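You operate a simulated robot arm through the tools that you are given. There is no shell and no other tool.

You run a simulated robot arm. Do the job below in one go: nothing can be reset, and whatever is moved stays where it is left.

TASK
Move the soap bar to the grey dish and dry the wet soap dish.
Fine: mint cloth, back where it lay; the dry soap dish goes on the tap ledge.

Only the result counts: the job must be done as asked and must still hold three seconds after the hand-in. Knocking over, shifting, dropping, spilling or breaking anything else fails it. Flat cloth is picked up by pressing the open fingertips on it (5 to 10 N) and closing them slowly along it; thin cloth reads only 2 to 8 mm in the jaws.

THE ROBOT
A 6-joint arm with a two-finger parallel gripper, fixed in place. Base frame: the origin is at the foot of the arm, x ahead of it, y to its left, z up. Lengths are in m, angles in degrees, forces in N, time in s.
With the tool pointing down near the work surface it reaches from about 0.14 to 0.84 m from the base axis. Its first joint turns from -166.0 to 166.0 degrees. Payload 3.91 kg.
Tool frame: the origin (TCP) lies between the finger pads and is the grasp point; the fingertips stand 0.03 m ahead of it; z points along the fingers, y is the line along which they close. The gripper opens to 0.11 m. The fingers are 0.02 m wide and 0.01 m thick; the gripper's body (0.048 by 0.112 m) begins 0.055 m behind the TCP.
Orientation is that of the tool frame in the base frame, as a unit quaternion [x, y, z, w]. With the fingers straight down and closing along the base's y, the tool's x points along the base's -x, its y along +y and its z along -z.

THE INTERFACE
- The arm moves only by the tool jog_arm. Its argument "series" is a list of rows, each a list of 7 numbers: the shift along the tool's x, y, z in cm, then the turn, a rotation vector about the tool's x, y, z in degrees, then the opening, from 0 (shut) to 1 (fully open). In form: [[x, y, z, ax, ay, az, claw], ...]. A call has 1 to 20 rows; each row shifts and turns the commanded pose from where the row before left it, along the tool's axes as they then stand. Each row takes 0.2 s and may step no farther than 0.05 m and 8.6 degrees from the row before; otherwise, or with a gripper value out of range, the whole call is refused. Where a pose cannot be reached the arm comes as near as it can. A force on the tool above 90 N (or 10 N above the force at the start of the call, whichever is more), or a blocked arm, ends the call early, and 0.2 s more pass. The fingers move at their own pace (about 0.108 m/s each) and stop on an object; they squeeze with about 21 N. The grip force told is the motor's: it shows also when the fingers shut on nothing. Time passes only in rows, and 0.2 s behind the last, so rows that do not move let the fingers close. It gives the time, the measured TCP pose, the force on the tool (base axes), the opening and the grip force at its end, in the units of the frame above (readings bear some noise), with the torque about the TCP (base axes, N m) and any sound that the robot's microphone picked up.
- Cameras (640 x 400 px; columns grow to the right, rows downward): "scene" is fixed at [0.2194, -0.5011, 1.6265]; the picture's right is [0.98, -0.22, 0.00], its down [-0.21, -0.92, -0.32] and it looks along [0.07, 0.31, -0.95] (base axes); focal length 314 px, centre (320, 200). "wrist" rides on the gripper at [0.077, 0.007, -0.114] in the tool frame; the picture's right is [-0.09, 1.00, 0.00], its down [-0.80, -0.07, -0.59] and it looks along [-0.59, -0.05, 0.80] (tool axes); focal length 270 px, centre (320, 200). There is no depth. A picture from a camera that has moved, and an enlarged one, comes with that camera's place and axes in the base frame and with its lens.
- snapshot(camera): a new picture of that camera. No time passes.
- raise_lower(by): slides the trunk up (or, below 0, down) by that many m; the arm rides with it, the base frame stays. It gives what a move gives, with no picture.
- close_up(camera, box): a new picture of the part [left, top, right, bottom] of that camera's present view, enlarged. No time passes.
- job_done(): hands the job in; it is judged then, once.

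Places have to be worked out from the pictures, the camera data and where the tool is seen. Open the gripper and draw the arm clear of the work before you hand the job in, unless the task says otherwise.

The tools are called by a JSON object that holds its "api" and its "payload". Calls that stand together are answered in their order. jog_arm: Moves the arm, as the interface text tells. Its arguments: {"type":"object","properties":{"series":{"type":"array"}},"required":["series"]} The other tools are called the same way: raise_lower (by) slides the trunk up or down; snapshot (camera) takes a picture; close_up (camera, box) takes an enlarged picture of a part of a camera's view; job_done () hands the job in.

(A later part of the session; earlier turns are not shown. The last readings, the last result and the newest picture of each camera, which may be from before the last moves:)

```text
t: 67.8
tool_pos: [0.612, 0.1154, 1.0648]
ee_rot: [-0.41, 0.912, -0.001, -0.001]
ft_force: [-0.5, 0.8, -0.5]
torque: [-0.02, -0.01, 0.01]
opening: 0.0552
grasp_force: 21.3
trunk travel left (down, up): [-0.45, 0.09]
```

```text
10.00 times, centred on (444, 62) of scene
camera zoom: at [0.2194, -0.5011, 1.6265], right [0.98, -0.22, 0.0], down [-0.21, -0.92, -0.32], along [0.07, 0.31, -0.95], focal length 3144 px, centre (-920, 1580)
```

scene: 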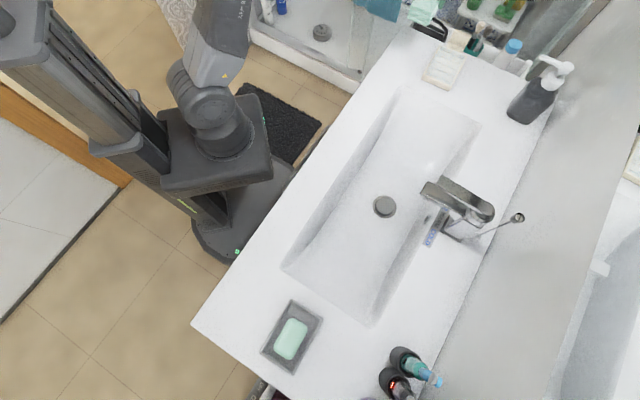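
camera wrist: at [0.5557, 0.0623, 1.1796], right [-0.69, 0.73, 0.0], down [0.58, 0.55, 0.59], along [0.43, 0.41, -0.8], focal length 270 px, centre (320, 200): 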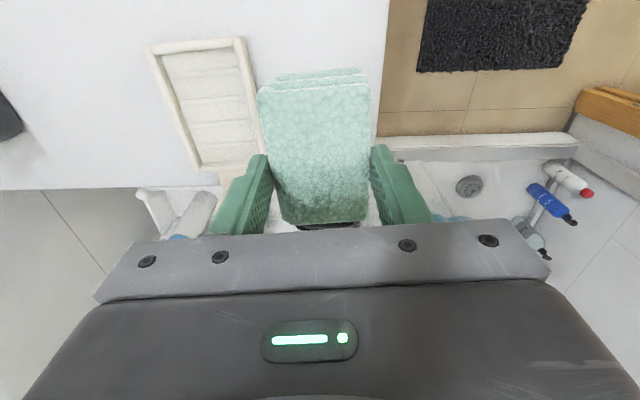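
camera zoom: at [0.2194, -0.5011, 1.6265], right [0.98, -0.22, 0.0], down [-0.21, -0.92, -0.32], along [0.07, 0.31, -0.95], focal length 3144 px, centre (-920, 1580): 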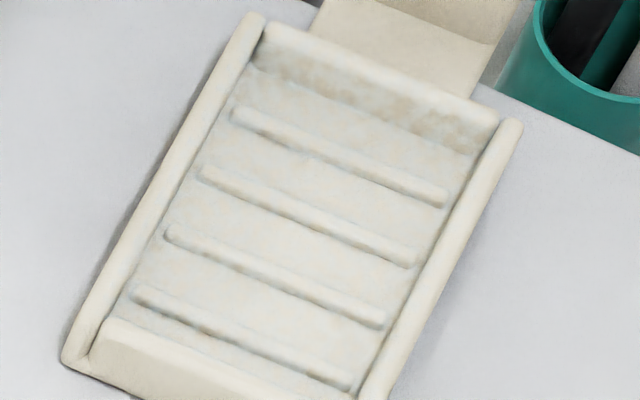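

The floor looks much the same as after the first round. I'll zoom in tighter to judge whether any bluish wetness is left near the walls.

{"api": "close_up", "payload": {"camera": "wrist", "box": [140, 30, 220, 90]}}

{"api": "close_up", "payload": {"camera": "wrist", "box": [185, 95, 265, 175]}}

{"api": "close_up", "payload": {"camera": "scene", "box": [436, 42, 466, 62]}}

{"api": "close_up", "payload": {"camera": "scene", "box": [424, 58, 460, 82]}}

```text
6.67 times, centred on (180, 60) of wrist
camera zoom: at [0.5557, 0.0623, 1.1796], right [-0.69, 0.73, 0.0], down [0.58, 0.55, 0.59], along [0.43, 0.41, -0.8], focal length 1802 px, centre (1253, 1133)
```

zoom: 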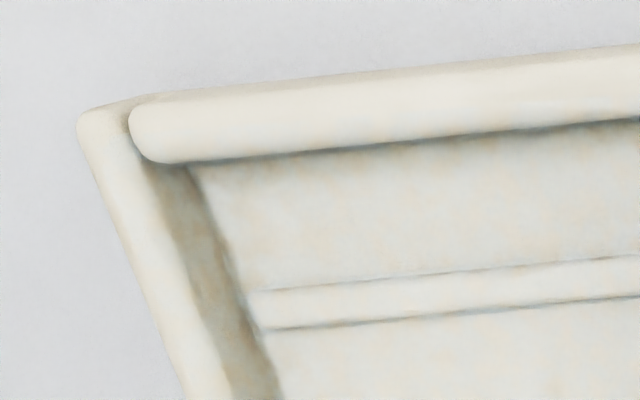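

```text
5.00 times, centred on (225, 135) of wrist
camera zoom: at [0.5557, 0.0623, 1.1796], right [-0.69, 0.73, 0.0], down [0.58, 0.55, 0.59], along [0.43, 0.41, -0.8], focal length 1351 px, centre (795, 525)
```

zoom: 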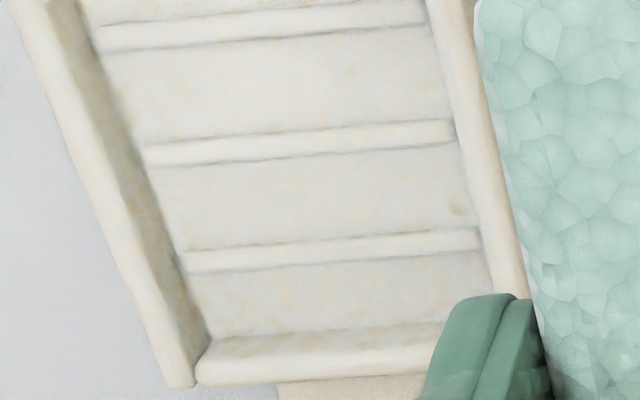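

```text
16.00 times, centred on (451, 52) of scene
camera zoom: at [0.2194, -0.5011, 1.6265], right [0.98, -0.22, 0.0], down [-0.21, -0.92, -0.32], along [0.07, 0.31, -0.95], focal length 5030 px, centre (-1776, 2568)
```

zoom: 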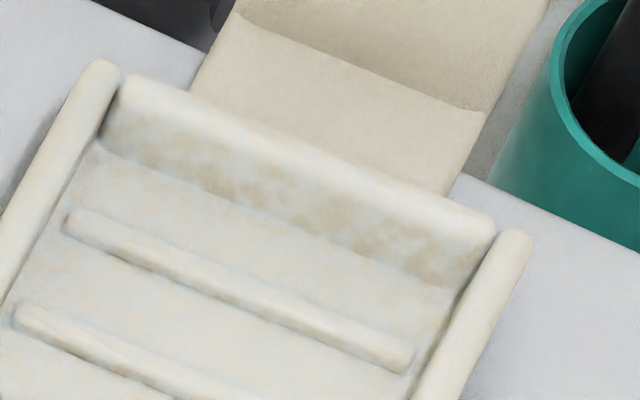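

```text
16.00 times, centred on (442, 70) of scene
camera zoom: at [0.2194, -0.5011, 1.6265], right [0.98, -0.22, 0.0], down [-0.21, -0.92, -0.32], along [0.07, 0.31, -0.95], focal length 5030 px, centre (-1632, 2280)
```

zoom: 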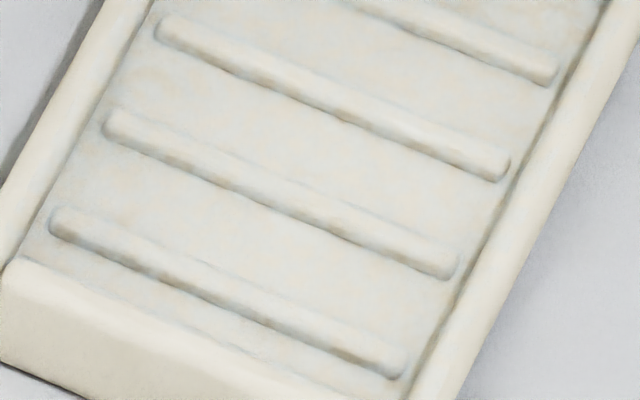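

Faint mottling remains, so I'll plan one more round that reaches all the edges. First I'll check the tab's clearance from the black basket and the cup next to it.

{"api": "close_up", "payload": {"camera": "scene", "box": [405, 10, 485, 60]}}

{"api": "close_up", "payload": {"camera": "scene", "box": [180, 240, 460, 400]}}

```text
8.00 times, centred on (445, 35) of scene
camera zoom: at [0.2194, -0.5011, 1.6265], right [0.98, -0.22, 0.0], down [-0.21, -0.92, -0.32], along [0.07, 0.31, -0.95], focal length 2515 px, centre (-680, 1520)
```

zoom: 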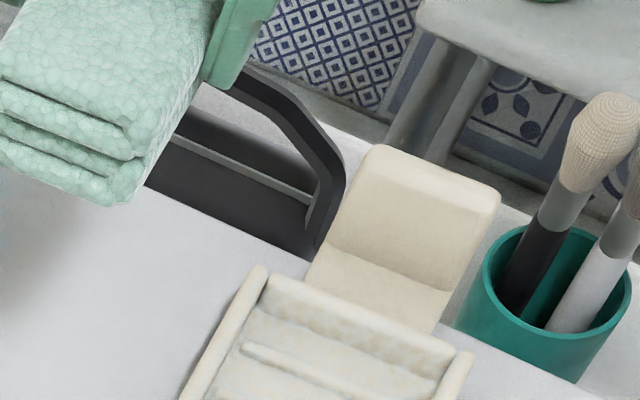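

```text
2.29 times, centred on (320, 320) of scene
camera zoom: at [0.2194, -0.5011, 1.6265], right [0.98, -0.22, 0.0], down [-0.21, -0.92, -0.32], along [0.07, 0.31, -0.95], focal length 719 px, centre (320, -74)
```

zoom: 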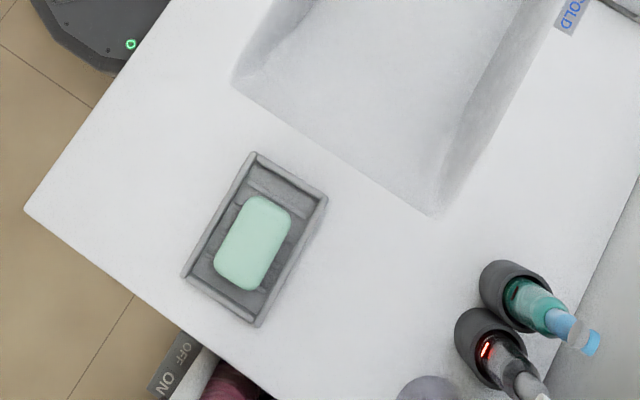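

The tab is close to the basket frame, so from here I'll only stroke toward the near end and the wall side, lifting between strokes so the dish isn't pushed toward the rack. I'll set the pad down at the far side of the dish.

{"api": "jog_arm", "payload": {"series": [[-0.4, -2.5, 0, 0, 0, 0, 0], [-0.4, -4, 0, 0, 0, 0, 0], [-0.4, -3.3, 0, 0, 0, 0, 0], [0, 0, 2, 0, 0, 0, 0], [0, 0, 4, 0, 0, 0, 0], [0, 0, 2.7, 0, 0, 0, 0], [0, 0, 1, 0, 0, 0, 0], [0, 0, 0, 0, 0, 0, 0]]}}

{"api": "snapshot", "payload": {"camera": "wrist"}}

{"api": "close_up", "payload": {"camera": "scene", "box": [410, 30, 490, 100]}}

```text
t: 69.6
tool_pos: [0.6914, 0.0596, 0.9699]
ee_rot: [-0.41, 0.912, 0.0, -0.001]
ft_force: [-0.7, 0.2, -0.2]
torque: [-0.02, -0.01, 0.04]
opening: 0.0551
grasp_force: 21.0
trunk travel left (down, up): [-0.45, 0.09]
```

```text
taken
camera wrist: at [0.6359, 0.0059, 1.0846], right [-0.69, 0.73, 0.0], down [0.58, 0.55, 0.59], along [0.43, 0.41, -0.8], focal length 270 px, centre (320, 200)
```

wrist: 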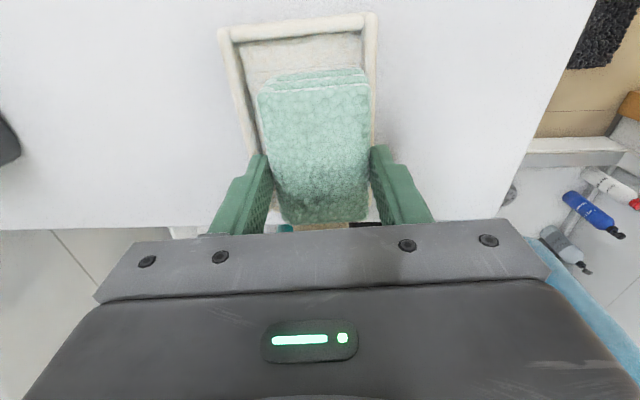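

```text
5.71 times, centred on (450, 65) of scene
camera zoom: at [0.2194, -0.5011, 1.6265], right [0.98, -0.22, 0.0], down [-0.21, -0.92, -0.32], along [0.07, 0.31, -0.95], focal length 1796 px, centre (-423, 971)
```

zoom: 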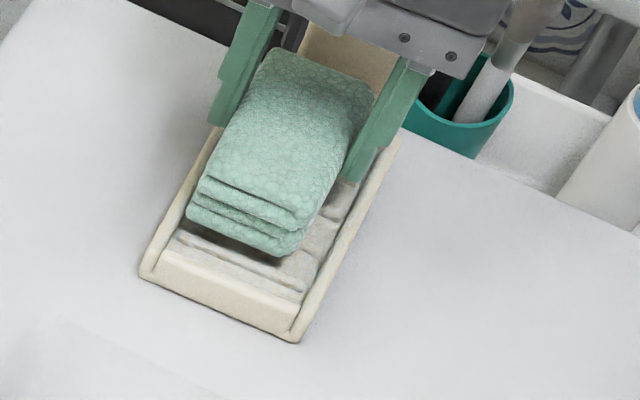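

The pad is near the far-left corner of the dish. I'll shift 1.5 mm off the side wall and lower into contact.

{"api": "jog_arm", "payload": {"series": [[0, -0.15, 0, 0, 0, 0, 0], [0, 0, 0.5, 0, 0, 0, 0], [0, 0, 0.4, 0, 0, 0, 0], [0, 0, 0.2, 0, 0, 0, 0], [0, 0, 0.15, 0, 0, 0, 0], [0, 0, 0, 0, 0, 0, 0]]}}

{"api": "close_up", "payload": {"camera": "scene", "box": [410, 30, 490, 100]}}

```text
t: 71.0
tool_pos: [0.6938, 0.059, 0.9561]
ee_rot: [-0.411, 0.912, 0.0, 0.0]
ft_force: [-0.1, 0.0, 0.1]
torque: [0.02, -0.05, 0.04]
opening: 0.0551
grasp_force: 21.2
trunk travel left (down, up): [-0.45, 0.09]
```

```text
5.71 times, centred on (450, 65) of scene
camera zoom: at [0.2194, -0.5011, 1.6265], right [0.98, -0.22, 0.0], down [-0.21, -0.92, -0.32], along [0.07, 0.31, -0.95], focal length 1796 px, centre (-423, 971)
```

zoom: 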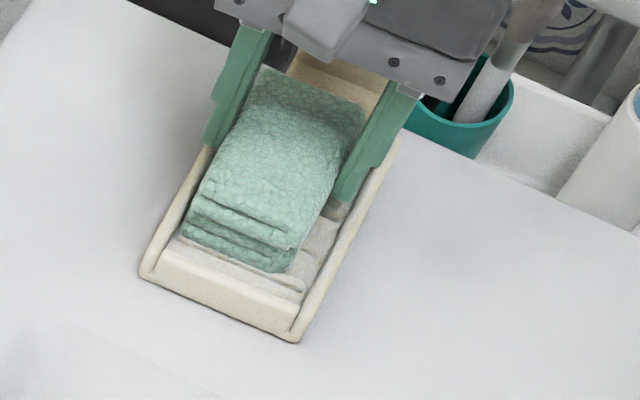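

No force yet at z 0.956. I'll lower another millimetre or two.

{"api": "jog_arm", "payload": {"series": [[0, 0, 0.1, 0, 0, 0, 0], [0, 0, 0.05, 0, 0, 0, 0], [0, 0, 0, 0, 0, 0, 0]]}}

```text
t: 71.8
tool_pos: [0.694, 0.0595, 0.9581]
ee_rot: [-0.41, 0.912, 0.0, 0.002]
ft_force: [1.3, 0.3, 11.8]
torque: [-0.07, 0.1, -0.01]
opening: 0.0549
grasp_force: 21.1
trunk travel left (down, up): [-0.45, 0.09]
```

Contact is at about 12 N. I'll stroke across toward the wall side, then pull along the length toward the near end.

{"api": "jog_arm", "payload": {"series": [[0, 0, -0.03, 0, 0, 0, 0], [0, -0.25, 0, 0, 0, 0, 0], [0, -0.25, 0, 0, 0, 0, 0], [0, -0.2, 0, 0, 0, 0, 0], [0.4, 0, 0, 0, 0, 0, 0], [0.4, 0, 0, 0, 0, 0, 0], [0.4, 0, 0, 0, 0, 0, 0], [0.4, 0, 0, 0, 0, 0, 0], [0.4, 0, 0, 0, 0, 0, 0], [0.2, 0, 0, 0, 0, 0, 0], [0, 0, 0, 0, 0, 0, 0]]}}

{"api": "close_up", "payload": {"camera": "scene", "box": [410, 30, 490, 100]}}

{"api": "snapshot", "payload": {"camera": "wrist"}}

```text
t: 74.2
tool_pos: [0.6829, 0.0378, 0.9549]
ee_rot: [-0.409, 0.912, 0.0, 0.001]
ft_force: [1.7, 3.3, 9.1]
torque: [0.15, -0.12, 0.02]
opening: 0.0552
grasp_force: 20.6
trunk travel left (down, up): [-0.45, 0.09]
```

```text
5.71 times, centred on (450, 65) of scene
camera zoom: at [0.2194, -0.5011, 1.6265], right [0.98, -0.22, 0.0], down [-0.21, -0.92, -0.32], along [0.07, 0.31, -0.95], focal length 1796 px, centre (-423, 971)
```

zoom: 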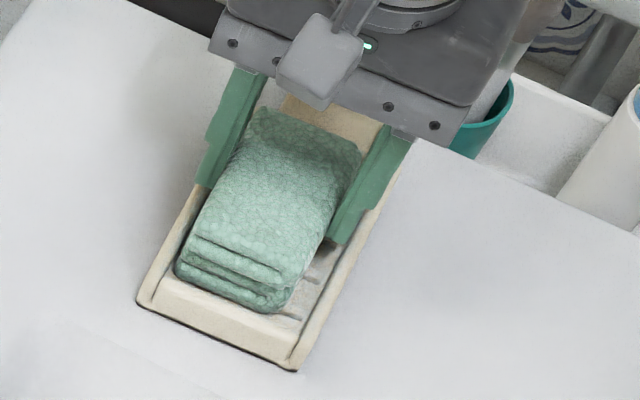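

```text
taken
camera wrist: at [0.6272, -0.0153, 1.0701], right [-0.69, 0.73, 0.0], down [0.58, 0.55, 0.59], along [0.43, 0.41, -0.8], focal length 270 px, centre (320, 200)
```

wrist: 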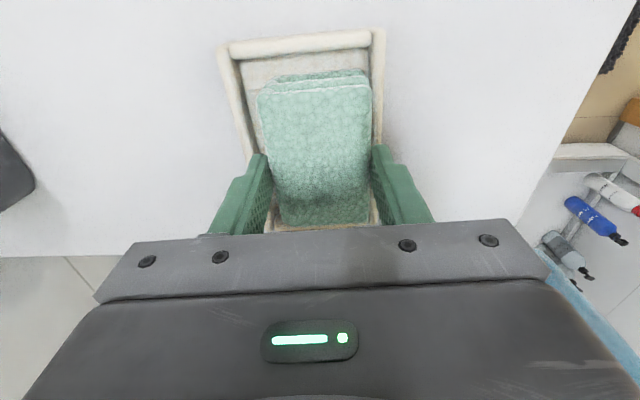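

The dish followed the pad about 1.6 cm away from the rack, which leaves more room. I'll ease the pressure and make lighter full-length strokes to reach both end walls and both side walls.

{"api": "jog_arm", "payload": {"series": [[0, 0, -0.05, 0, 0, 0, 0], [0.35, 0.1, 0, 0, 0, 0, 0], [0.35, 0.1, 0, 0, 0, 0, 0], [0.35, 0, 0, 0, 0, 0, 0], [0.2, 0, 0, 0, 0, 0, 0], [-0.4, -0.2, 0, 0, 0, 0, 0], [-0.4, -0.2, 0, 0, 0, 0, 0], [-0.4, -0.2, 0, 0, 0, 0, 0], [-0.4, -0.1, 0, 0, 0, 0, 0], [-0.4, 0, 0, 0, 0, 0, 0], [-0.3, 0, 0, 0, 0, 0, 0], [0, 0.25, 0, 0, 0, 0, 0], [0, 0.25, 0, 0, 0, 0, 0], [0, 0.25, 0, 0, 0, 0, 0], [0.3, 0, 0, 0, 0, 0, 0], [0.4, 0, 0, 0, 0, 0, 0], [0.4, 0, 0, 0, 0, 0, 0], [0.4, 0, 0, 0, 0, 0, 0], [0.4, 0, 0, 0, 0, 0, 0], [0, 0, 0, 0, 0, 0, 0]]}}

{"api": "close_up", "payload": {"camera": "scene", "box": [410, 30, 490, 100]}}

{"api": "snapshot", "payload": {"camera": "wrist"}}

```text
t: 78.4
tool_pos: [0.6761, 0.0333, 0.9564]
ee_rot: [-0.41, 0.912, 0.0, 0.0]
ft_force: [0.3, 0.1, -0.4]
torque: [-0.02, -0.01, 0.01]
opening: 0.0549
grasp_force: 21.1
trunk travel left (down, up): [-0.45, 0.09]
```

```text
5.71 times, centred on (450, 65) of scene
camera zoom: at [0.2194, -0.5011, 1.6265], right [0.98, -0.22, 0.0], down [-0.21, -0.92, -0.32], along [0.07, 0.31, -0.95], focal length 1796 px, centre (-423, 971)
```

zoom: 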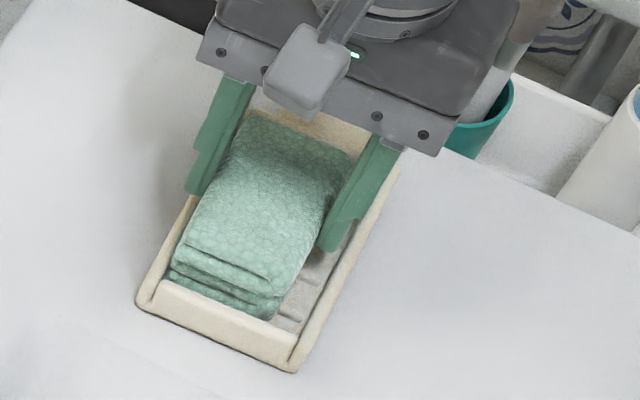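

```text
taken
camera wrist: at [0.62, -0.0196, 1.071], right [-0.69, 0.73, 0.0], down [0.58, 0.55, 0.59], along [0.43, 0.41, -0.8], focal length 270 px, centre (320, 200)
```

wrist: 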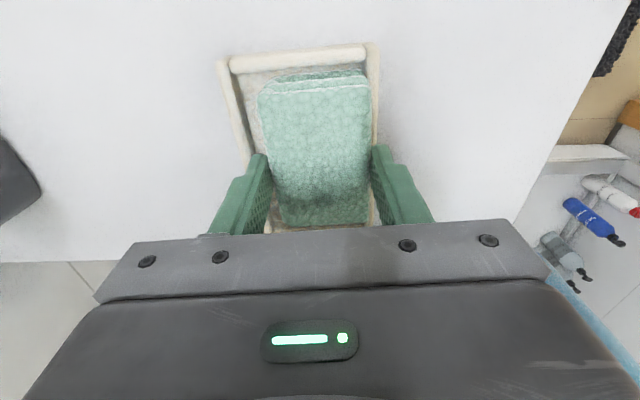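

The force reads zero, so that pass was too light. I'll press down slightly and check.

{"api": "jog_arm", "payload": {"series": [[0, 0, 0.05, 0, 0, 0, 0], [0, 0, 0.04, 0, 0, 0, 0], [0, 0, 0, 0, 0, 0, 0]]}}

```text
t: 79.2
tool_pos: [0.6763, 0.0346, 0.9554]
ee_rot: [-0.41, 0.912, 0.0, 0.0]
ft_force: [0.7, 0.0, 2.4]
torque: [-0.05, 0.02, 0.0]
opening: 0.0551
grasp_force: 20.6
trunk travel left (down, up): [-0.45, 0.09]
```

The pressure is 2.4 N. I'll add a touch more and run the perimeter pass: along one side wall, across the far end, back along the other side, and across the near end.

{"api": "jog_arm", "payload": {"series": [[0.25, 0, 0.03, 0, 0, 0, 0], [0.25, 0, 0, 0, 0, 0, 0], [-0.4, 0, 0, 0, 0, 0, 0], [-0.4, 0, 0, 0, 0, 0, 0], [-0.4, 0, 0, 0, 0, 0, 0], [-0.4, 0, 0, 0, 0, 0, 0], [-0.4, 0, 0, 0, 0, 0, 0], [0, -0.25, 0, 0, 0, 0, 0], [0, -0.25, 0, 0, 0, 0, 0], [0, -0.25, 0, 0, 0, 0, 0], [0, -0.25, 0, 0, 0, 0, 0], [0.4, 0, 0, 0, 0, 0, 0], [0.4, 0, 0, 0, 0, 0, 0], [0.4, 0, 0, 0, 0, 0, 0], [0.4, 0, 0, 0, 0, 0, 0], [0.4, 0, 0, 0, 0, 0, 0], [0, 0.25, 0, 0, 0, 0, 0], [0, 0.25, 0, 0, 0, 0, 0], [0, 0, 0, 0, 0, 0, 0]]}}

{"api": "close_up", "payload": {"camera": "scene", "box": [410, 30, 490, 100]}}

{"api": "snapshot", "payload": {"camera": "wrist"}}

```text
t: 83.2
tool_pos: [0.6762, 0.0253, 0.9567]
ee_rot: [-0.409, 0.912, 0.0, 0.0]
ft_force: [2.5, -2.9, 6.2]
torque: [-0.11, -0.08, -0.02]
opening: 0.0552
grasp_force: 20.6
trunk travel left (down, up): [-0.45, 0.09]
```

```text
5.71 times, centred on (450, 65) of scene
camera zoom: at [0.2194, -0.5011, 1.6265], right [0.98, -0.22, 0.0], down [-0.21, -0.92, -0.32], along [0.07, 0.31, -0.95], focal length 1796 px, centre (-423, 971)
```

zoom: 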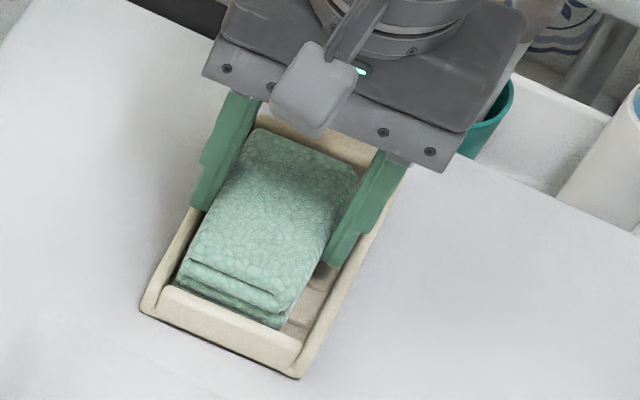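

```text
taken
camera wrist: at [0.6203, -0.0276, 1.0699], right [-0.69, 0.73, 0.0], down [0.58, 0.55, 0.59], along [0.43, 0.41, -0.8], focal length 270 px, centre (320, 200)
```

wrist: 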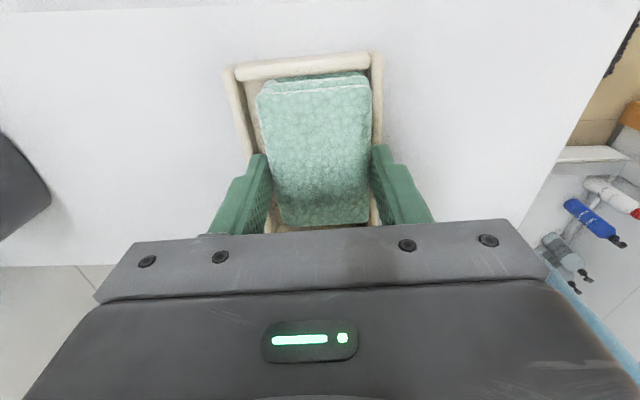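

The dish barely moved during that pass. I'll lift off and inspect.

{"api": "jog_arm", "payload": {"series": [[0, 0, -1, 0, 0, 0, 0], [0, 0, -3, 0, 0, 0, 0], [0, 0, -4, 0, 0, 0, 0], [0, 0, -3, 0, 0, 0, 0], [0, 3, 0, 0, 0, 0, 0], [0, 4, 0, 0, 0, 0, 0], [0, 4, 0, 0, 0, 0, 0], [0, 0, 0, 0, 0, 0, 0]]}}

{"api": "close_up", "payload": {"camera": "scene", "box": [410, 30, 490, 100]}}

{"api": "close_up", "payload": {"camera": "wrist", "box": [130, 20, 290, 180]}}

{"api": "close_up", "payload": {"camera": "scene", "box": [424, 45, 464, 85]}}

{"api": "snapshot", "payload": {"camera": "wrist"}}

```text
t: 85.0
tool_pos: [0.5941, 0.099, 1.064]
ee_rot: [-0.41, 0.912, 0.0, -0.001]
ft_force: [0.0, 0.1, -0.5]
torque: [0.01, -0.02, -0.04]
opening: 0.0547
grasp_force: 21.0
trunk travel left (down, up): [-0.45, 0.09]
```

```text
5.71 times, centred on (450, 65) of scene
camera zoom: at [0.2194, -0.5011, 1.6265], right [0.98, -0.22, 0.0], down [-0.21, -0.92, -0.32], along [0.07, 0.31, -0.95], focal length 1796 px, centre (-423, 971)
```

zoom: 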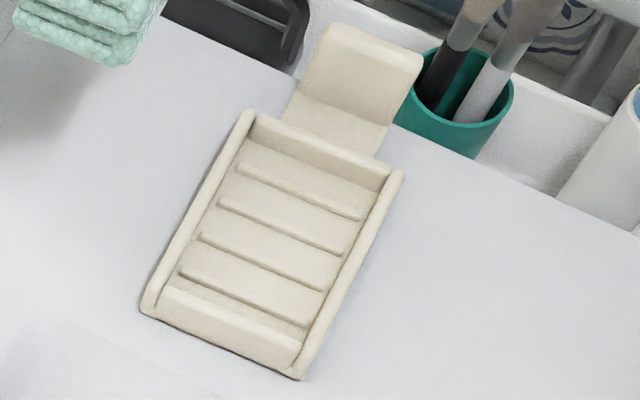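

```text
2.50 times, centred on (210, 100) of wrist
camera zoom: at [0.5381, 0.0465, 1.1783], right [-0.69, 0.73, 0.0], down [0.58, 0.55, 0.59], along [0.43, 0.41, -0.8], focal length 676 px, centre (595, 450)
```

zoom: 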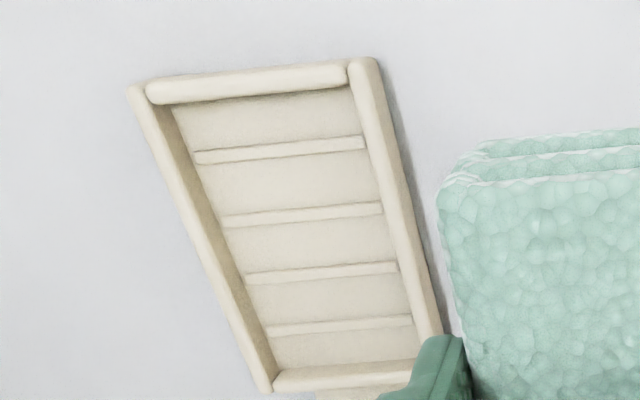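

```text
10.00 times, centred on (444, 65) of scene
camera zoom: at [0.2194, -0.5011, 1.6265], right [0.98, -0.22, 0.0], down [-0.21, -0.92, -0.32], along [0.07, 0.31, -0.95], focal length 3144 px, centre (-920, 1550)
```

zoom: 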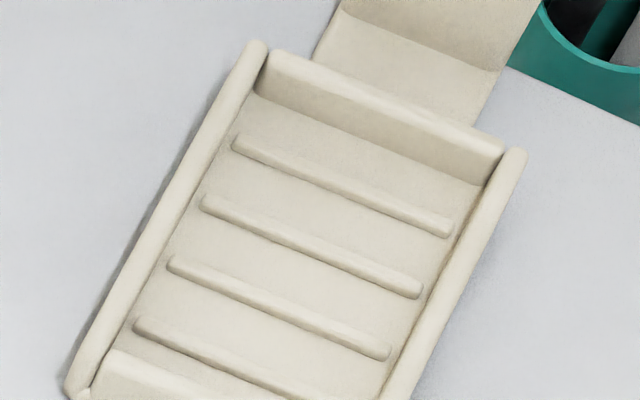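

```text
taken
camera wrist: at [0.5381, 0.0465, 1.1783], right [-0.69, 0.73, 0.0], down [0.58, 0.55, 0.59], along [0.43, 0.41, -0.8], focal length 270 px, centre (320, 200)
```

wrist: 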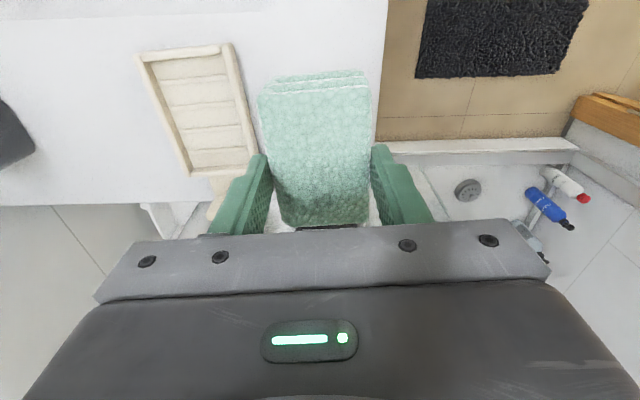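

The dish is now uniformly cream and dry, with no mottling left. I'll carry the pad back to where it lay, rising first.

{"api": "jog_arm", "payload": {"series": [[0, 0, -3, 0, 0, 0, 0], [0, 0, -3.5, 0, 0, 0, 0], [0, 0, -2, 0, 0, 0, 0], [2, 0.1, 0, 0, 0, 0, 0], [3.5, 0.1, 0, 0, 0, 0, 0], [4.5, 0.2, 0, 0, 0, 0, 0], [4.5, 0.2, 0, 0, 0, 0, 0], [4.5, 0.2, 0, 0, 0, 0, 0], [4.5, 0.2, 0, 0, 0, 0, 0], [4.5, 0.2, 0, 0, 0, 0, 0], [4.5, 0.2, 0, 0, 0, 0, 0], [4.5, 0.2, 0, 0, 0, 0, 0], [4.5, 0.2, 0, 0, 0, 0, 0], [4.5, 0.2, 0, 0, 0, 0, 0], [4.5, 0.2, 0, 0, 0, 0, 0], [3.5, 0.1, 0, 0, 0, 0, 0], [2, 0.1, 0, 0, 0, 0, 0], [0, 0, 0, 0, 0, 0, 0]]}}

```text
t: 88.8
tool_pos: [0.2078, -0.3035, 1.1493]
ee_rot: [-0.41, 0.912, 0.001, -0.001]
ft_force: [0.8, 0.1, 0.0]
torque: [-0.02, 0.01, 0.0]
opening: 0.055
grasp_force: 21.0
trunk travel left (down, up): [-0.45, 0.09]
```

I'm about 20 cm short of the cloth's spot. I'll finish the travel, turn back to the original angle, and start down.

{"api": "jog_arm", "payload": {"series": [[2.5, 0.1, 0, 0, 0, 0, 0], [4.5, 0.1, 0, 0, 0, 0, 0], [4.5, 0.1, 0, 0, 0, 0, 0], [4.5, 0.1, 0, 0, 0, 0, 0], [3, 0, 0, 0, 0, 0, 0], [1.7, 0, 0, 0, 0, 0, 0], [0, 0, 0, 0, 0, 8.5, 0], [0, 0, 3, 0, 0, 0, 0], [0, 0, 4, 0, 0, 0, 0], [0, 0, 4, 0, 0, 0, 0], [0, 0, 3, 0, 0, 0, 0], [0, 0, 0, 0, 0, 0, 0]]}}

{"api": "snapshot", "payload": {"camera": "wrist"}}

{"api": "snapshot", "payload": {"camera": "scene"}}

```text
t: 91.4
tool_pos: [0.0645, -0.4542, 1.0094]
ee_rot: [-0.341, 0.94, 0.0, 0.0]
ft_force: [-0.8, -0.3, -1.0]
torque: [0.0, 0.01, 0.02]
opening: 0.0548
grasp_force: 21.0
trunk travel left (down, up): [-0.45, 0.09]
```

```text
taken
camera wrist: at [0.001, -0.4987, 1.1238], right [-0.57, 0.82, 0.0], down [0.66, 0.46, 0.59], along [0.49, 0.34, -0.8], focal length 270 px, centre (320, 200)
```

wrist: 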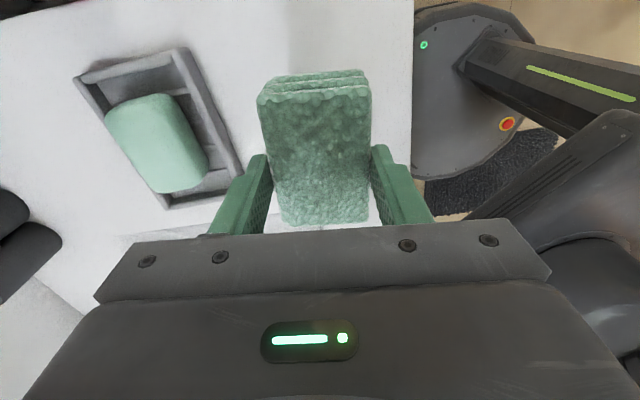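

```text
taken
```

scene: 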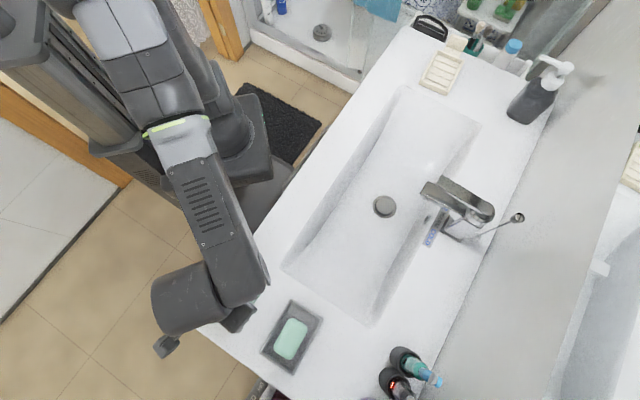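

The gripper is back within about a millimetre of the pick-up pose. I'll lower the pad until it touches the counter.

{"api": "jog_arm", "payload": {"series": [[0, 0, 2, 0, 0, 0, 0], [0, 0, 2, 0, 0, 0, 0], [0, 0, 1, 0, 0, 0, 0], [0, 0, 0.4, 0, 0, 0, 0], [0, 0, 0, 0, 0, 0, 0]]}}

```text
t: 92.6
tool_pos: [0.0645, -0.4552, 0.9556]
ee_rot: [-0.34, 0.94, -0.001, 0.0]
ft_force: [-0.2, 0.9, 0.2]
torque: [0.0, 0.03, 0.03]
opening: 0.0548
grasp_force: 21.5
trunk travel left (down, up): [-0.45, 0.09]
```

Not touching yet, so I'll take small steps down.

{"api": "jog_arm", "payload": {"series": [[0, 0, 0.2, 0, 0, 0, 0], [0, 0, 0.15, 0, 0, 0, 0], [0, 0, 0.1, 0, 0, 0, 0], [0, 0, 0, 0, 0, 0, 0]]}}

```text
t: 93.6
tool_pos: [0.0643, -0.4554, 0.9514]
ee_rot: [-0.341, 0.94, 0.001, 0.0]
ft_force: [0.3, 0.4, 0.4]
torque: [0.01, 0.02, 0.01]
opening: 0.0549
grasp_force: 21.1
trunk travel left (down, up): [-0.45, 0.09]
```

Still free at 0.951. Another 1-2 mm.

{"api": "jog_arm", "payload": {"series": [[0, 0, 0.1, 0, 0, 0, 0], [0, 0, 0.1, 0, 0, 0, 0], [0, 0, 0, 0, 0, 0, 0]]}}

```text
t: 94.4
tool_pos: [0.0643, -0.4561, 0.9487]
ee_rot: [-0.341, 0.94, 0.001, 0.0]
ft_force: [0.0, -0.2, -0.1]
torque: [0.0, 0.0, -0.05]
opening: 0.0547
grasp_force: 20.9
trunk travel left (down, up): [-0.45, 0.09]
```

No contact yet; down a little more.

{"api": "jog_arm", "payload": {"series": [[0, 0, 0.1, 0, 0, 0, 0], [0, 0, 0.05, 0, 0, 0, 0], [0, 0, 0, 0, 0, 0, 0]]}}

```text
t: 95.2
tool_pos: [0.0643, -0.4555, 0.9474]
ee_rot: [-0.342, 0.94, -0.001, 0.0]
ft_force: [-1.2, -1.7, 13.6]
torque: [0.1, 0.04, 0.01]
opening: 0.0551
grasp_force: 21.5
trunk travel left (down, up): [-0.45, 0.09]
```

The pad rests on the counter. I'll ease off half a millimetre, open, and rise clear.

{"api": "jog_arm", "payload": {"series": [[0, 0, -0.06, 0, 0, 0, 0], [0, 0, 0, 0, 0, 0, 0.55], [0, 0, 0, 0, 0, 0, 0.65], [0, 0, 0, 0, 0, 0, 0.75], [0, 0, -0.5, 0, 0, 0, 0.75], [0, 0, -2, 0, 0, 0, 0.75], [0, 0, -4, 0, 0, 0, 0.75], [0, 0, -4, 0, 0, 0, 0.75], [0, 0, 0, 0, 0, 0, 0.75]]}}

{"api": "snapshot", "payload": {"camera": "wrist"}}

{"api": "close_up", "payload": {"camera": "wrist", "box": [220, 20, 460, 220]}}

```text
t: 97.2
tool_pos: [0.0636, -0.4536, 1.0534]
ee_rot: [-0.341, 0.94, 0.0, -0.001]
ft_force: [-0.5, 0.3, -0.1]
torque: [0.0, 0.0, -0.01]
opening: 0.0823
grasp_force: 0.1
trunk travel left (down, up): [-0.45, 0.09]
```

```text
taken
camera wrist: at [0.0003, -0.499, 1.1678], right [-0.57, 0.82, 0.0], down [0.66, 0.46, 0.59], along [0.49, 0.34, -0.8], focal length 270 px, centre (320, 200)
```

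wrist: 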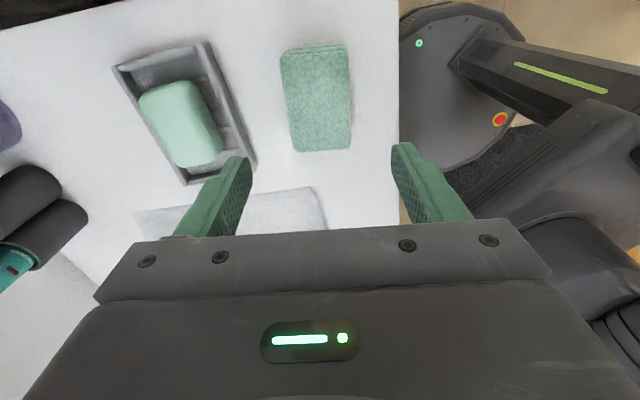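

```text
2.00 times, centred on (340, 120) of wrist
camera zoom: at [0.0003, -0.499, 1.1678], right [-0.57, 0.82, 0.0], down [0.66, 0.46, 0.59], along [0.49, 0.34, -0.8], focal length 541 px, centre (280, 360)
```

zoom: 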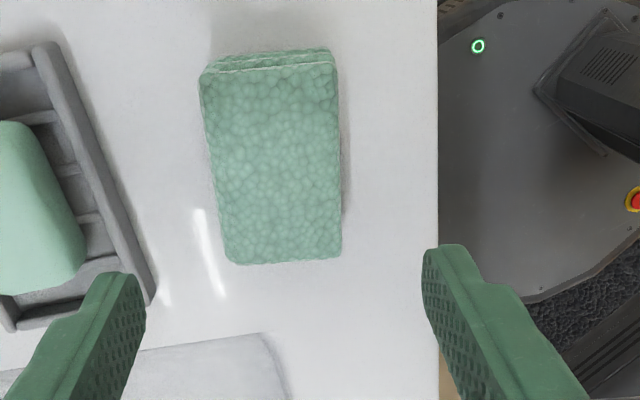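

The cloth is back within 2 mm of its original spot. Before moving the dish I'll go up and look at the ledge behind the basin, between the tap and the dispenser, with the hand empty.

{"api": "jog_arm", "payload": {"series": [[0, 0, -4, 0, 0, 0, 0.75], [0, 0, -4.5, 0, 0, 0, 0.75], [0, 0, -4.5, 0, 0, 0, 0.75], [0, 0, -2, 0, 0, -5.2, 1], [-2, -1.4, 0, 0, 0, 0, 1], [-3.6, -2.5, 0, 0, 0, 0, 1], [-3.8, -2.6, 0, 0, 0, 0, 1], [-3.8, -2.6, 0, 0, 0, 0, 1], [-3.8, -2.6, 0, 0, 0, 0, 1], [-3.8, -2.6, 0, 0, 0, 0, 1], [-3.8, -2.6, 0, 0, 0, 0, 1], [-3.8, -2.6, 0, 0, 0, 0, 1], [-3.8, -2.6, 0, 0, 0, 0, 1], [-3.8, -2.6, 0, 0, 0, 0, 1], [-3.8, -2.6, 0, 0, 0, 0, 1], [-3.6, -2.6, 0, 0, 0, 0, 1], [-3.2, -2.6, 0, 0, 0, 0, 1], [-2, -1.6, 0, 0, 0, 0, 1], [0, 0, 0, 0, 0, 0, 1]]}}

{"api": "snapshot", "payload": {"camera": "wrist"}}

{"api": "snapshot", "payload": {"camera": "scene"}}

```text
t: 100.9
tool_pos: [0.6167, -0.3534, 1.2098]
ee_rot: [-0.378, 0.926, 0.006, -0.008]
ft_force: [-64.9, 22.5, -8.0]
torque: [-1.66, -4.29, -0.89]
opening: 0.0839
grasp_force: 0.1
trunk travel left (down, up): [-0.45, 0.09]
stopped in row 18: the force on the tool passed its limit at 119 N (the readings are from after the stop); the commanded pose is now the measured one
```

```text
taken
camera wrist: at [0.5593, -0.4034, 1.3251], right [-0.63, 0.77, 0.01], down [0.63, 0.51, 0.59], along [0.45, 0.38, -0.81], focal length 270 px, centre (320, 200)
```

wrist: 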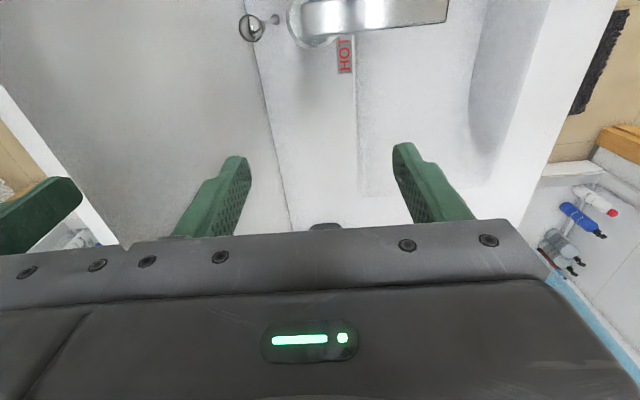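

```text
taken
```

scene: 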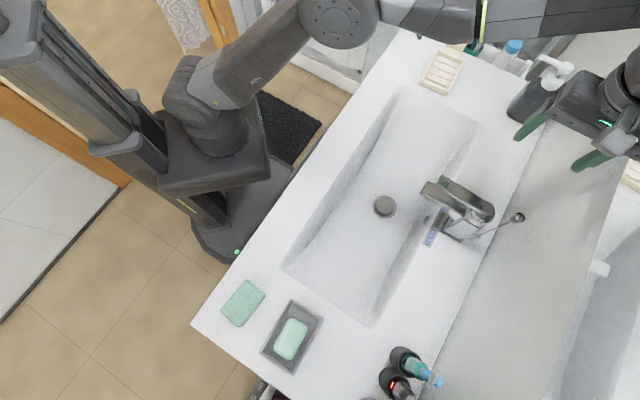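

The hand brushed the mirror wall: its finger mounts reach about 7.5 cm sideways, wider than I allowed. Nothing on the counter appears moved. I'll back straight away from the wall and check.

{"api": "jog_arm", "payload": {"series": [[0, 1, 0, 0, 0, 0, 1], [0, 2, 0, 0, 0, 0, 1], [0, 3, 0, 0, 0, 0, 1], [0, 3, 0, 0, 0, 0, 1], [0, 0, 0, 0, 0, 0, 1]]}}

{"api": "snapshot", "payload": {"camera": "wrist"}}

{"api": "snapshot", "payload": {"camera": "scene"}}

```text
t: 102.1
tool_pos: [0.5679, -0.2921, 1.2021]
ee_rot: [-0.38, 0.925, 0.006, -0.007]
ft_force: [-0.6, 0.0, 0.5]
torque: [-0.02, 0.01, -0.01]
opening: 0.1102
grasp_force: 0.0
trunk travel left (down, up): [-0.45, 0.09]
```

```text
taken
camera wrist: at [0.5099, -0.3421, 1.3186], right [-0.64, 0.77, 0.02], down [0.63, 0.51, 0.59], along [0.44, 0.38, -0.81], focal length 270 px, centre (320, 200)
```

wrist: 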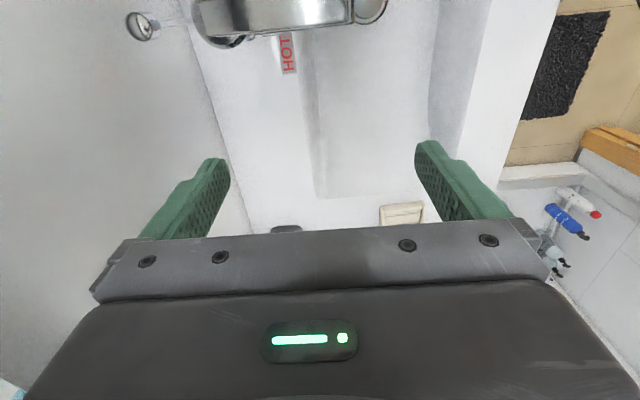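

```text
taken
```

scene: 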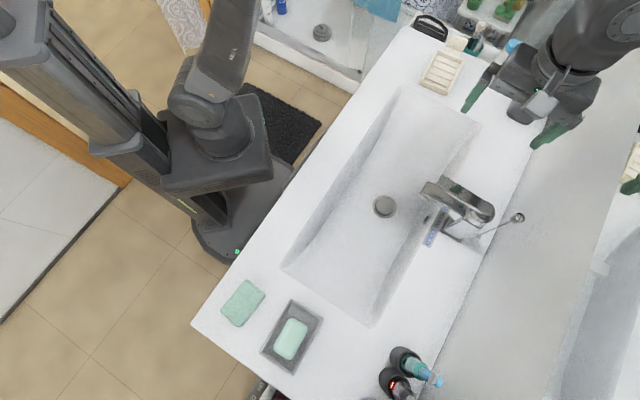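

I'm clear of the wall with no residual force. I'll correct the roughly 1° tilt picked up in the bump, then view the ledge.

{"api": "jog_arm", "payload": {"series": [[0, 0, 0, 0.95, -0.53, 0, 1], [0, 0, 0, 0, 0, 0, 1]]}}

{"api": "snapshot", "payload": {"camera": "wrist"}}

{"api": "close_up", "payload": {"camera": "wrist", "box": [110, 0, 430, 230]}}

{"api": "close_up", "payload": {"camera": "scene", "box": [400, 40, 600, 240]}}

```text
t: 102.7
tool_pos: [0.566, -0.2923, 1.2039]
ee_rot: [-0.38, 0.925, 0.0, 0.0]
ft_force: [0.1, -0.6, -0.1]
torque: [0.01, -0.01, -0.02]
opening: 0.1099
grasp_force: 0.0
trunk travel left (down, up): [-0.45, 0.09]
```

```text
taken
camera wrist: at [0.507, -0.3414, 1.3185], right [-0.64, 0.77, 0.0], down [0.62, 0.51, 0.59], along [0.46, 0.38, -0.8], focal length 270 px, centre (320, 200)
```

wrist: 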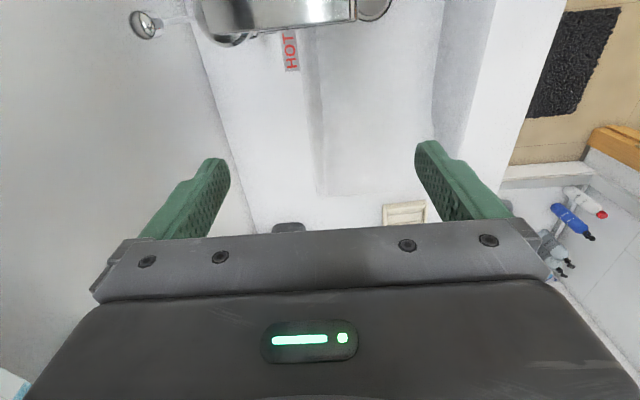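

```text
1.74 times, centred on (270, 115) of wrist
camera zoom: at [0.507, -0.3414, 1.3185], right [-0.64, 0.77, 0.0], down [0.62, 0.51, 0.59], along [0.46, 0.38, -0.8], focal length 470 px, centre (407, 348)
```

zoom: 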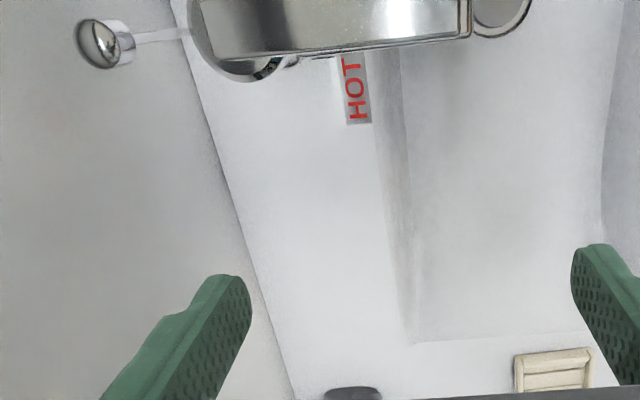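

```text
2.00 times, centred on (500, 140) of scene
camera zoom: at [0.2194, -0.5011, 1.6265], right [0.98, -0.22, 0.0], down [-0.21, -0.92, -0.32], along [0.07, 0.31, -0.95], focal length 629 px, centre (-40, 320)
```

zoom: 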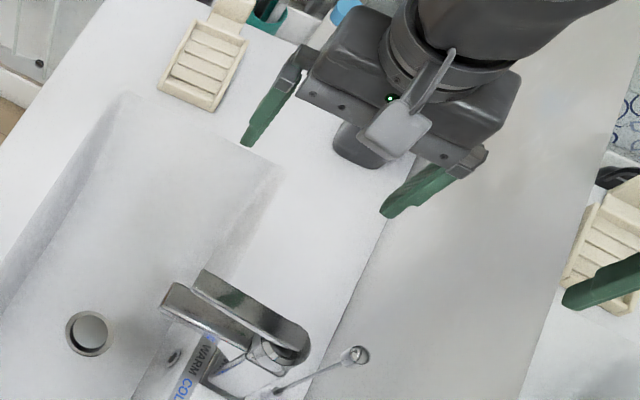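

The wall is at about 13.5 cm from the basin's back edge, so the 8.3 cm wide dish fits on the ledge between tap and dispenser with the jaws kept near dish width. I'll go back to the dish and line up to grip it across its walls.

{"api": "jog_arm", "payload": {"series": [[-1.8, 0.9, 0, 0, 0, 0, 1], [-3.6, 1.8, 0, 0, 0, 0, 1], [-3.8, 1.9, 0, 0, 0, 0, 1], [-3.8, 1.9, 0, 0, 0, 0, 1], [-3.8, 1.9, 0, 0, 0, 0, 1], [-3.8, 1.9, 0, 0, 0, 0, 1], [-3.8, 1.9, 0, 0, 0, 0, 1], [-2.8, 1.5, 0, 0, 0, 0, 1], [-1.8, 0.8, 0, 0, 0, -3.75, 1], [0, 0, 3, 0, 0, 0, 1], [0, 0, 4.5, 0, 0, 0, 1], [0, 0, 4.5, 0, 0, 0, 1], [0, 0, 2.5, 0, 0, 0, 1], [0, 0, 0, 0, 0, 0, 1]]}}

{"api": "snapshot", "payload": {"camera": "wrist"}}

{"api": "snapshot", "payload": {"camera": "scene"}}

```text
t: 105.7
tool_pos: [0.6703, 0.0153, 1.0596]
ee_rot: [-0.411, 0.912, -0.001, -0.001]
ft_force: [-0.9, -0.1, -0.5]
torque: [0.01, -0.02, -0.01]
opening: 0.1101
grasp_force: 0.0
trunk travel left (down, up): [-0.45, 0.09]
```

```text
taken
camera wrist: at [0.6146, -0.0391, 1.1742], right [-0.69, 0.73, 0.0], down [0.58, 0.55, 0.59], along [0.43, 0.41, -0.8], focal length 270 px, centre (320, 200)
```

wrist: 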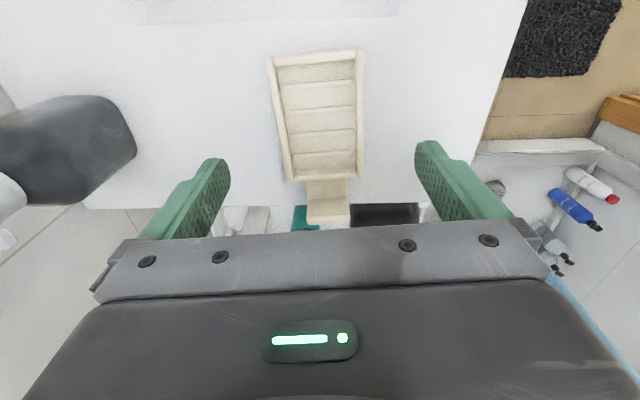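

```text
taken
```

scene: 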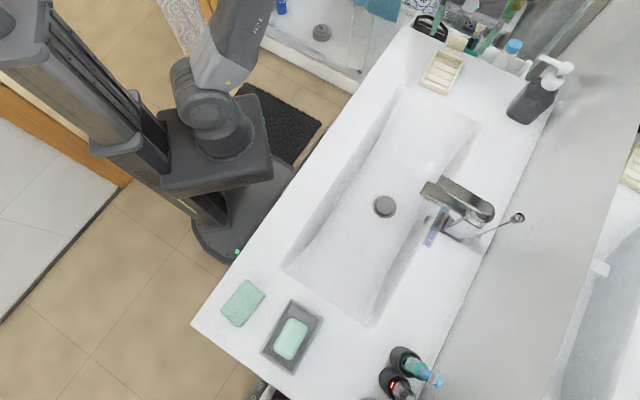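

The dish lies square between the fingers, with its centre 2 cm ahead of the TCP. I'll move 3 cm forward, slightly toward the tab for balance, and lower around the dish.

{"api": "jog_arm", "payload": {"series": [[-3.0, 0, 0, 0, 0, 0, 1], [0, 0, 3, 0, 0, 0, 1], [0, 0, 4, 0, 0, 0, 1], [0, 0, 2.5, 0, 0, 0, 1], [0, 0, 0, 0, 0, 0, 1]]}}

{"api": "snapshot", "payload": {"camera": "wrist"}}

{"api": "close_up", "payload": {"camera": "scene", "box": [410, 20, 506, 95]}}

```text
t: 106.9
tool_pos: [0.689, 0.0382, 0.9648]
ee_rot: [-0.411, 0.912, 0.0, 0.0]
ft_force: [-0.3, 0.6, 0.2]
torque: [-0.01, 0.02, 0.02]
opening: 0.1103
grasp_force: 0.0
trunk travel left (down, up): [-0.45, 0.09]
```

```text
taken
camera wrist: at [0.6328, -0.0158, 1.0795], right [-0.69, 0.73, 0.0], down [0.58, 0.55, 0.59], along [0.43, 0.41, -0.8], focal length 270 px, centre (320, 200)
```

wrist: 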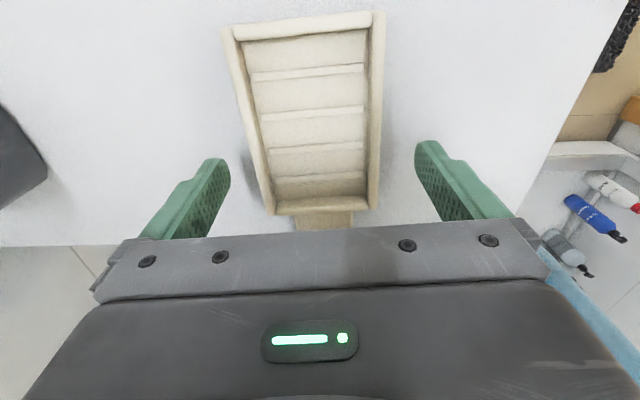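

```text
5.33 times, centred on (458, 58) of scene
camera zoom: at [0.2194, -0.5011, 1.6265], right [0.98, -0.22, 0.0], down [-0.21, -0.92, -0.32], along [0.07, 0.31, -0.95], focal length 1677 px, centre (-416, 960)
```

zoom: 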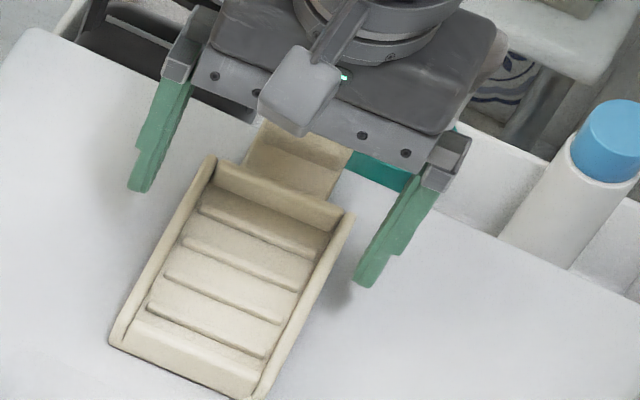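

The dish is centred between the fingers. I'll lower to TCP z 0.934, with the tips just above the counter, and close.

{"api": "jog_arm", "payload": {"series": [[0, 0, 1.5, 0, 0, 0, 1], [0, 0, 1.0, 0, 0, 0, 1], [0, 0, 0.55, 0, 0, 0, 1], [0, 0, 0, 0, 0, 0, 1]]}}

{"api": "close_up", "payload": {"camera": "wrist", "box": [180, 0, 460, 240]}}

```text
t: 107.9
tool_pos: [0.6895, 0.039, 0.9344]
ee_rot: [-0.411, 0.912, 0.0, -0.001]
ft_force: [0.9, -0.8, -0.9]
torque: [0.03, -0.02, 0.02]
opening: 0.1099
grasp_force: 0.0
trunk travel left (down, up): [-0.45, 0.09]
```

```text
1.67 times, centred on (320, 120) of wrist
camera zoom: at [0.6336, -0.0152, 1.0491], right [-0.69, 0.73, 0.0], down [0.58, 0.55, 0.59], along [0.43, 0.41, -0.8], focal length 450 px, centre (320, 333)
```

zoom: 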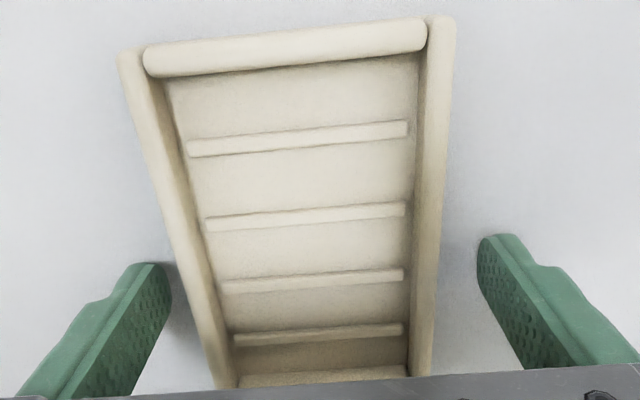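

Everything is lined up, so I'll close on the dish walls.

{"api": "jog_arm", "payload": {"series": [[0, 0, 0, 0, 0, 0, 0.85], [0, 0, 0, 0, 0, 0, 0.75], [0, 0, 0, 0, 0, 0, 0.65], [0, 0, 0, 0, 0, 0, 0.4], [0, 0, 0, 0, 0, 0, 0], [0, 0, 0, 0, 0, 0, 0]]}}

{"api": "close_up", "payload": {"camera": "wrist", "box": [180, 0, 460, 240]}}

```text
t: 109.3
tool_pos: [0.6889, 0.0375, 0.9344]
ee_rot: [-0.411, 0.912, -0.001, 0.0]
ft_force: [1.1, -1.1, 1.6]
torque: [0.03, 0.08, -0.01]
opening: 0.0847
grasp_force: 20.6
trunk travel left (down, up): [-0.45, 0.09]
```

```text
1.67 times, centred on (320, 120) of wrist
camera zoom: at [0.6336, -0.0152, 1.0495], right [-0.69, 0.73, 0.0], down [0.58, 0.55, 0.59], along [0.43, 0.41, -0.8], focal length 450 px, centre (320, 333)
```

zoom: 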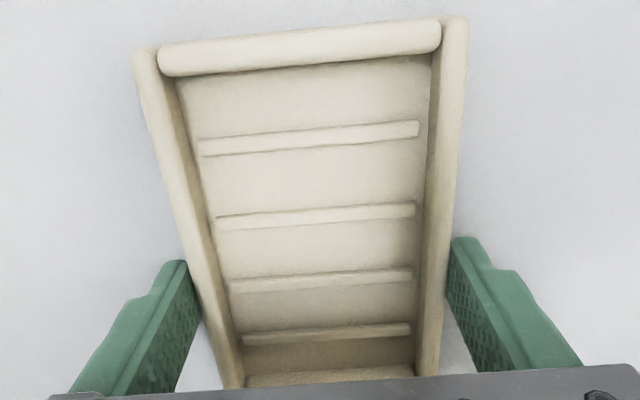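

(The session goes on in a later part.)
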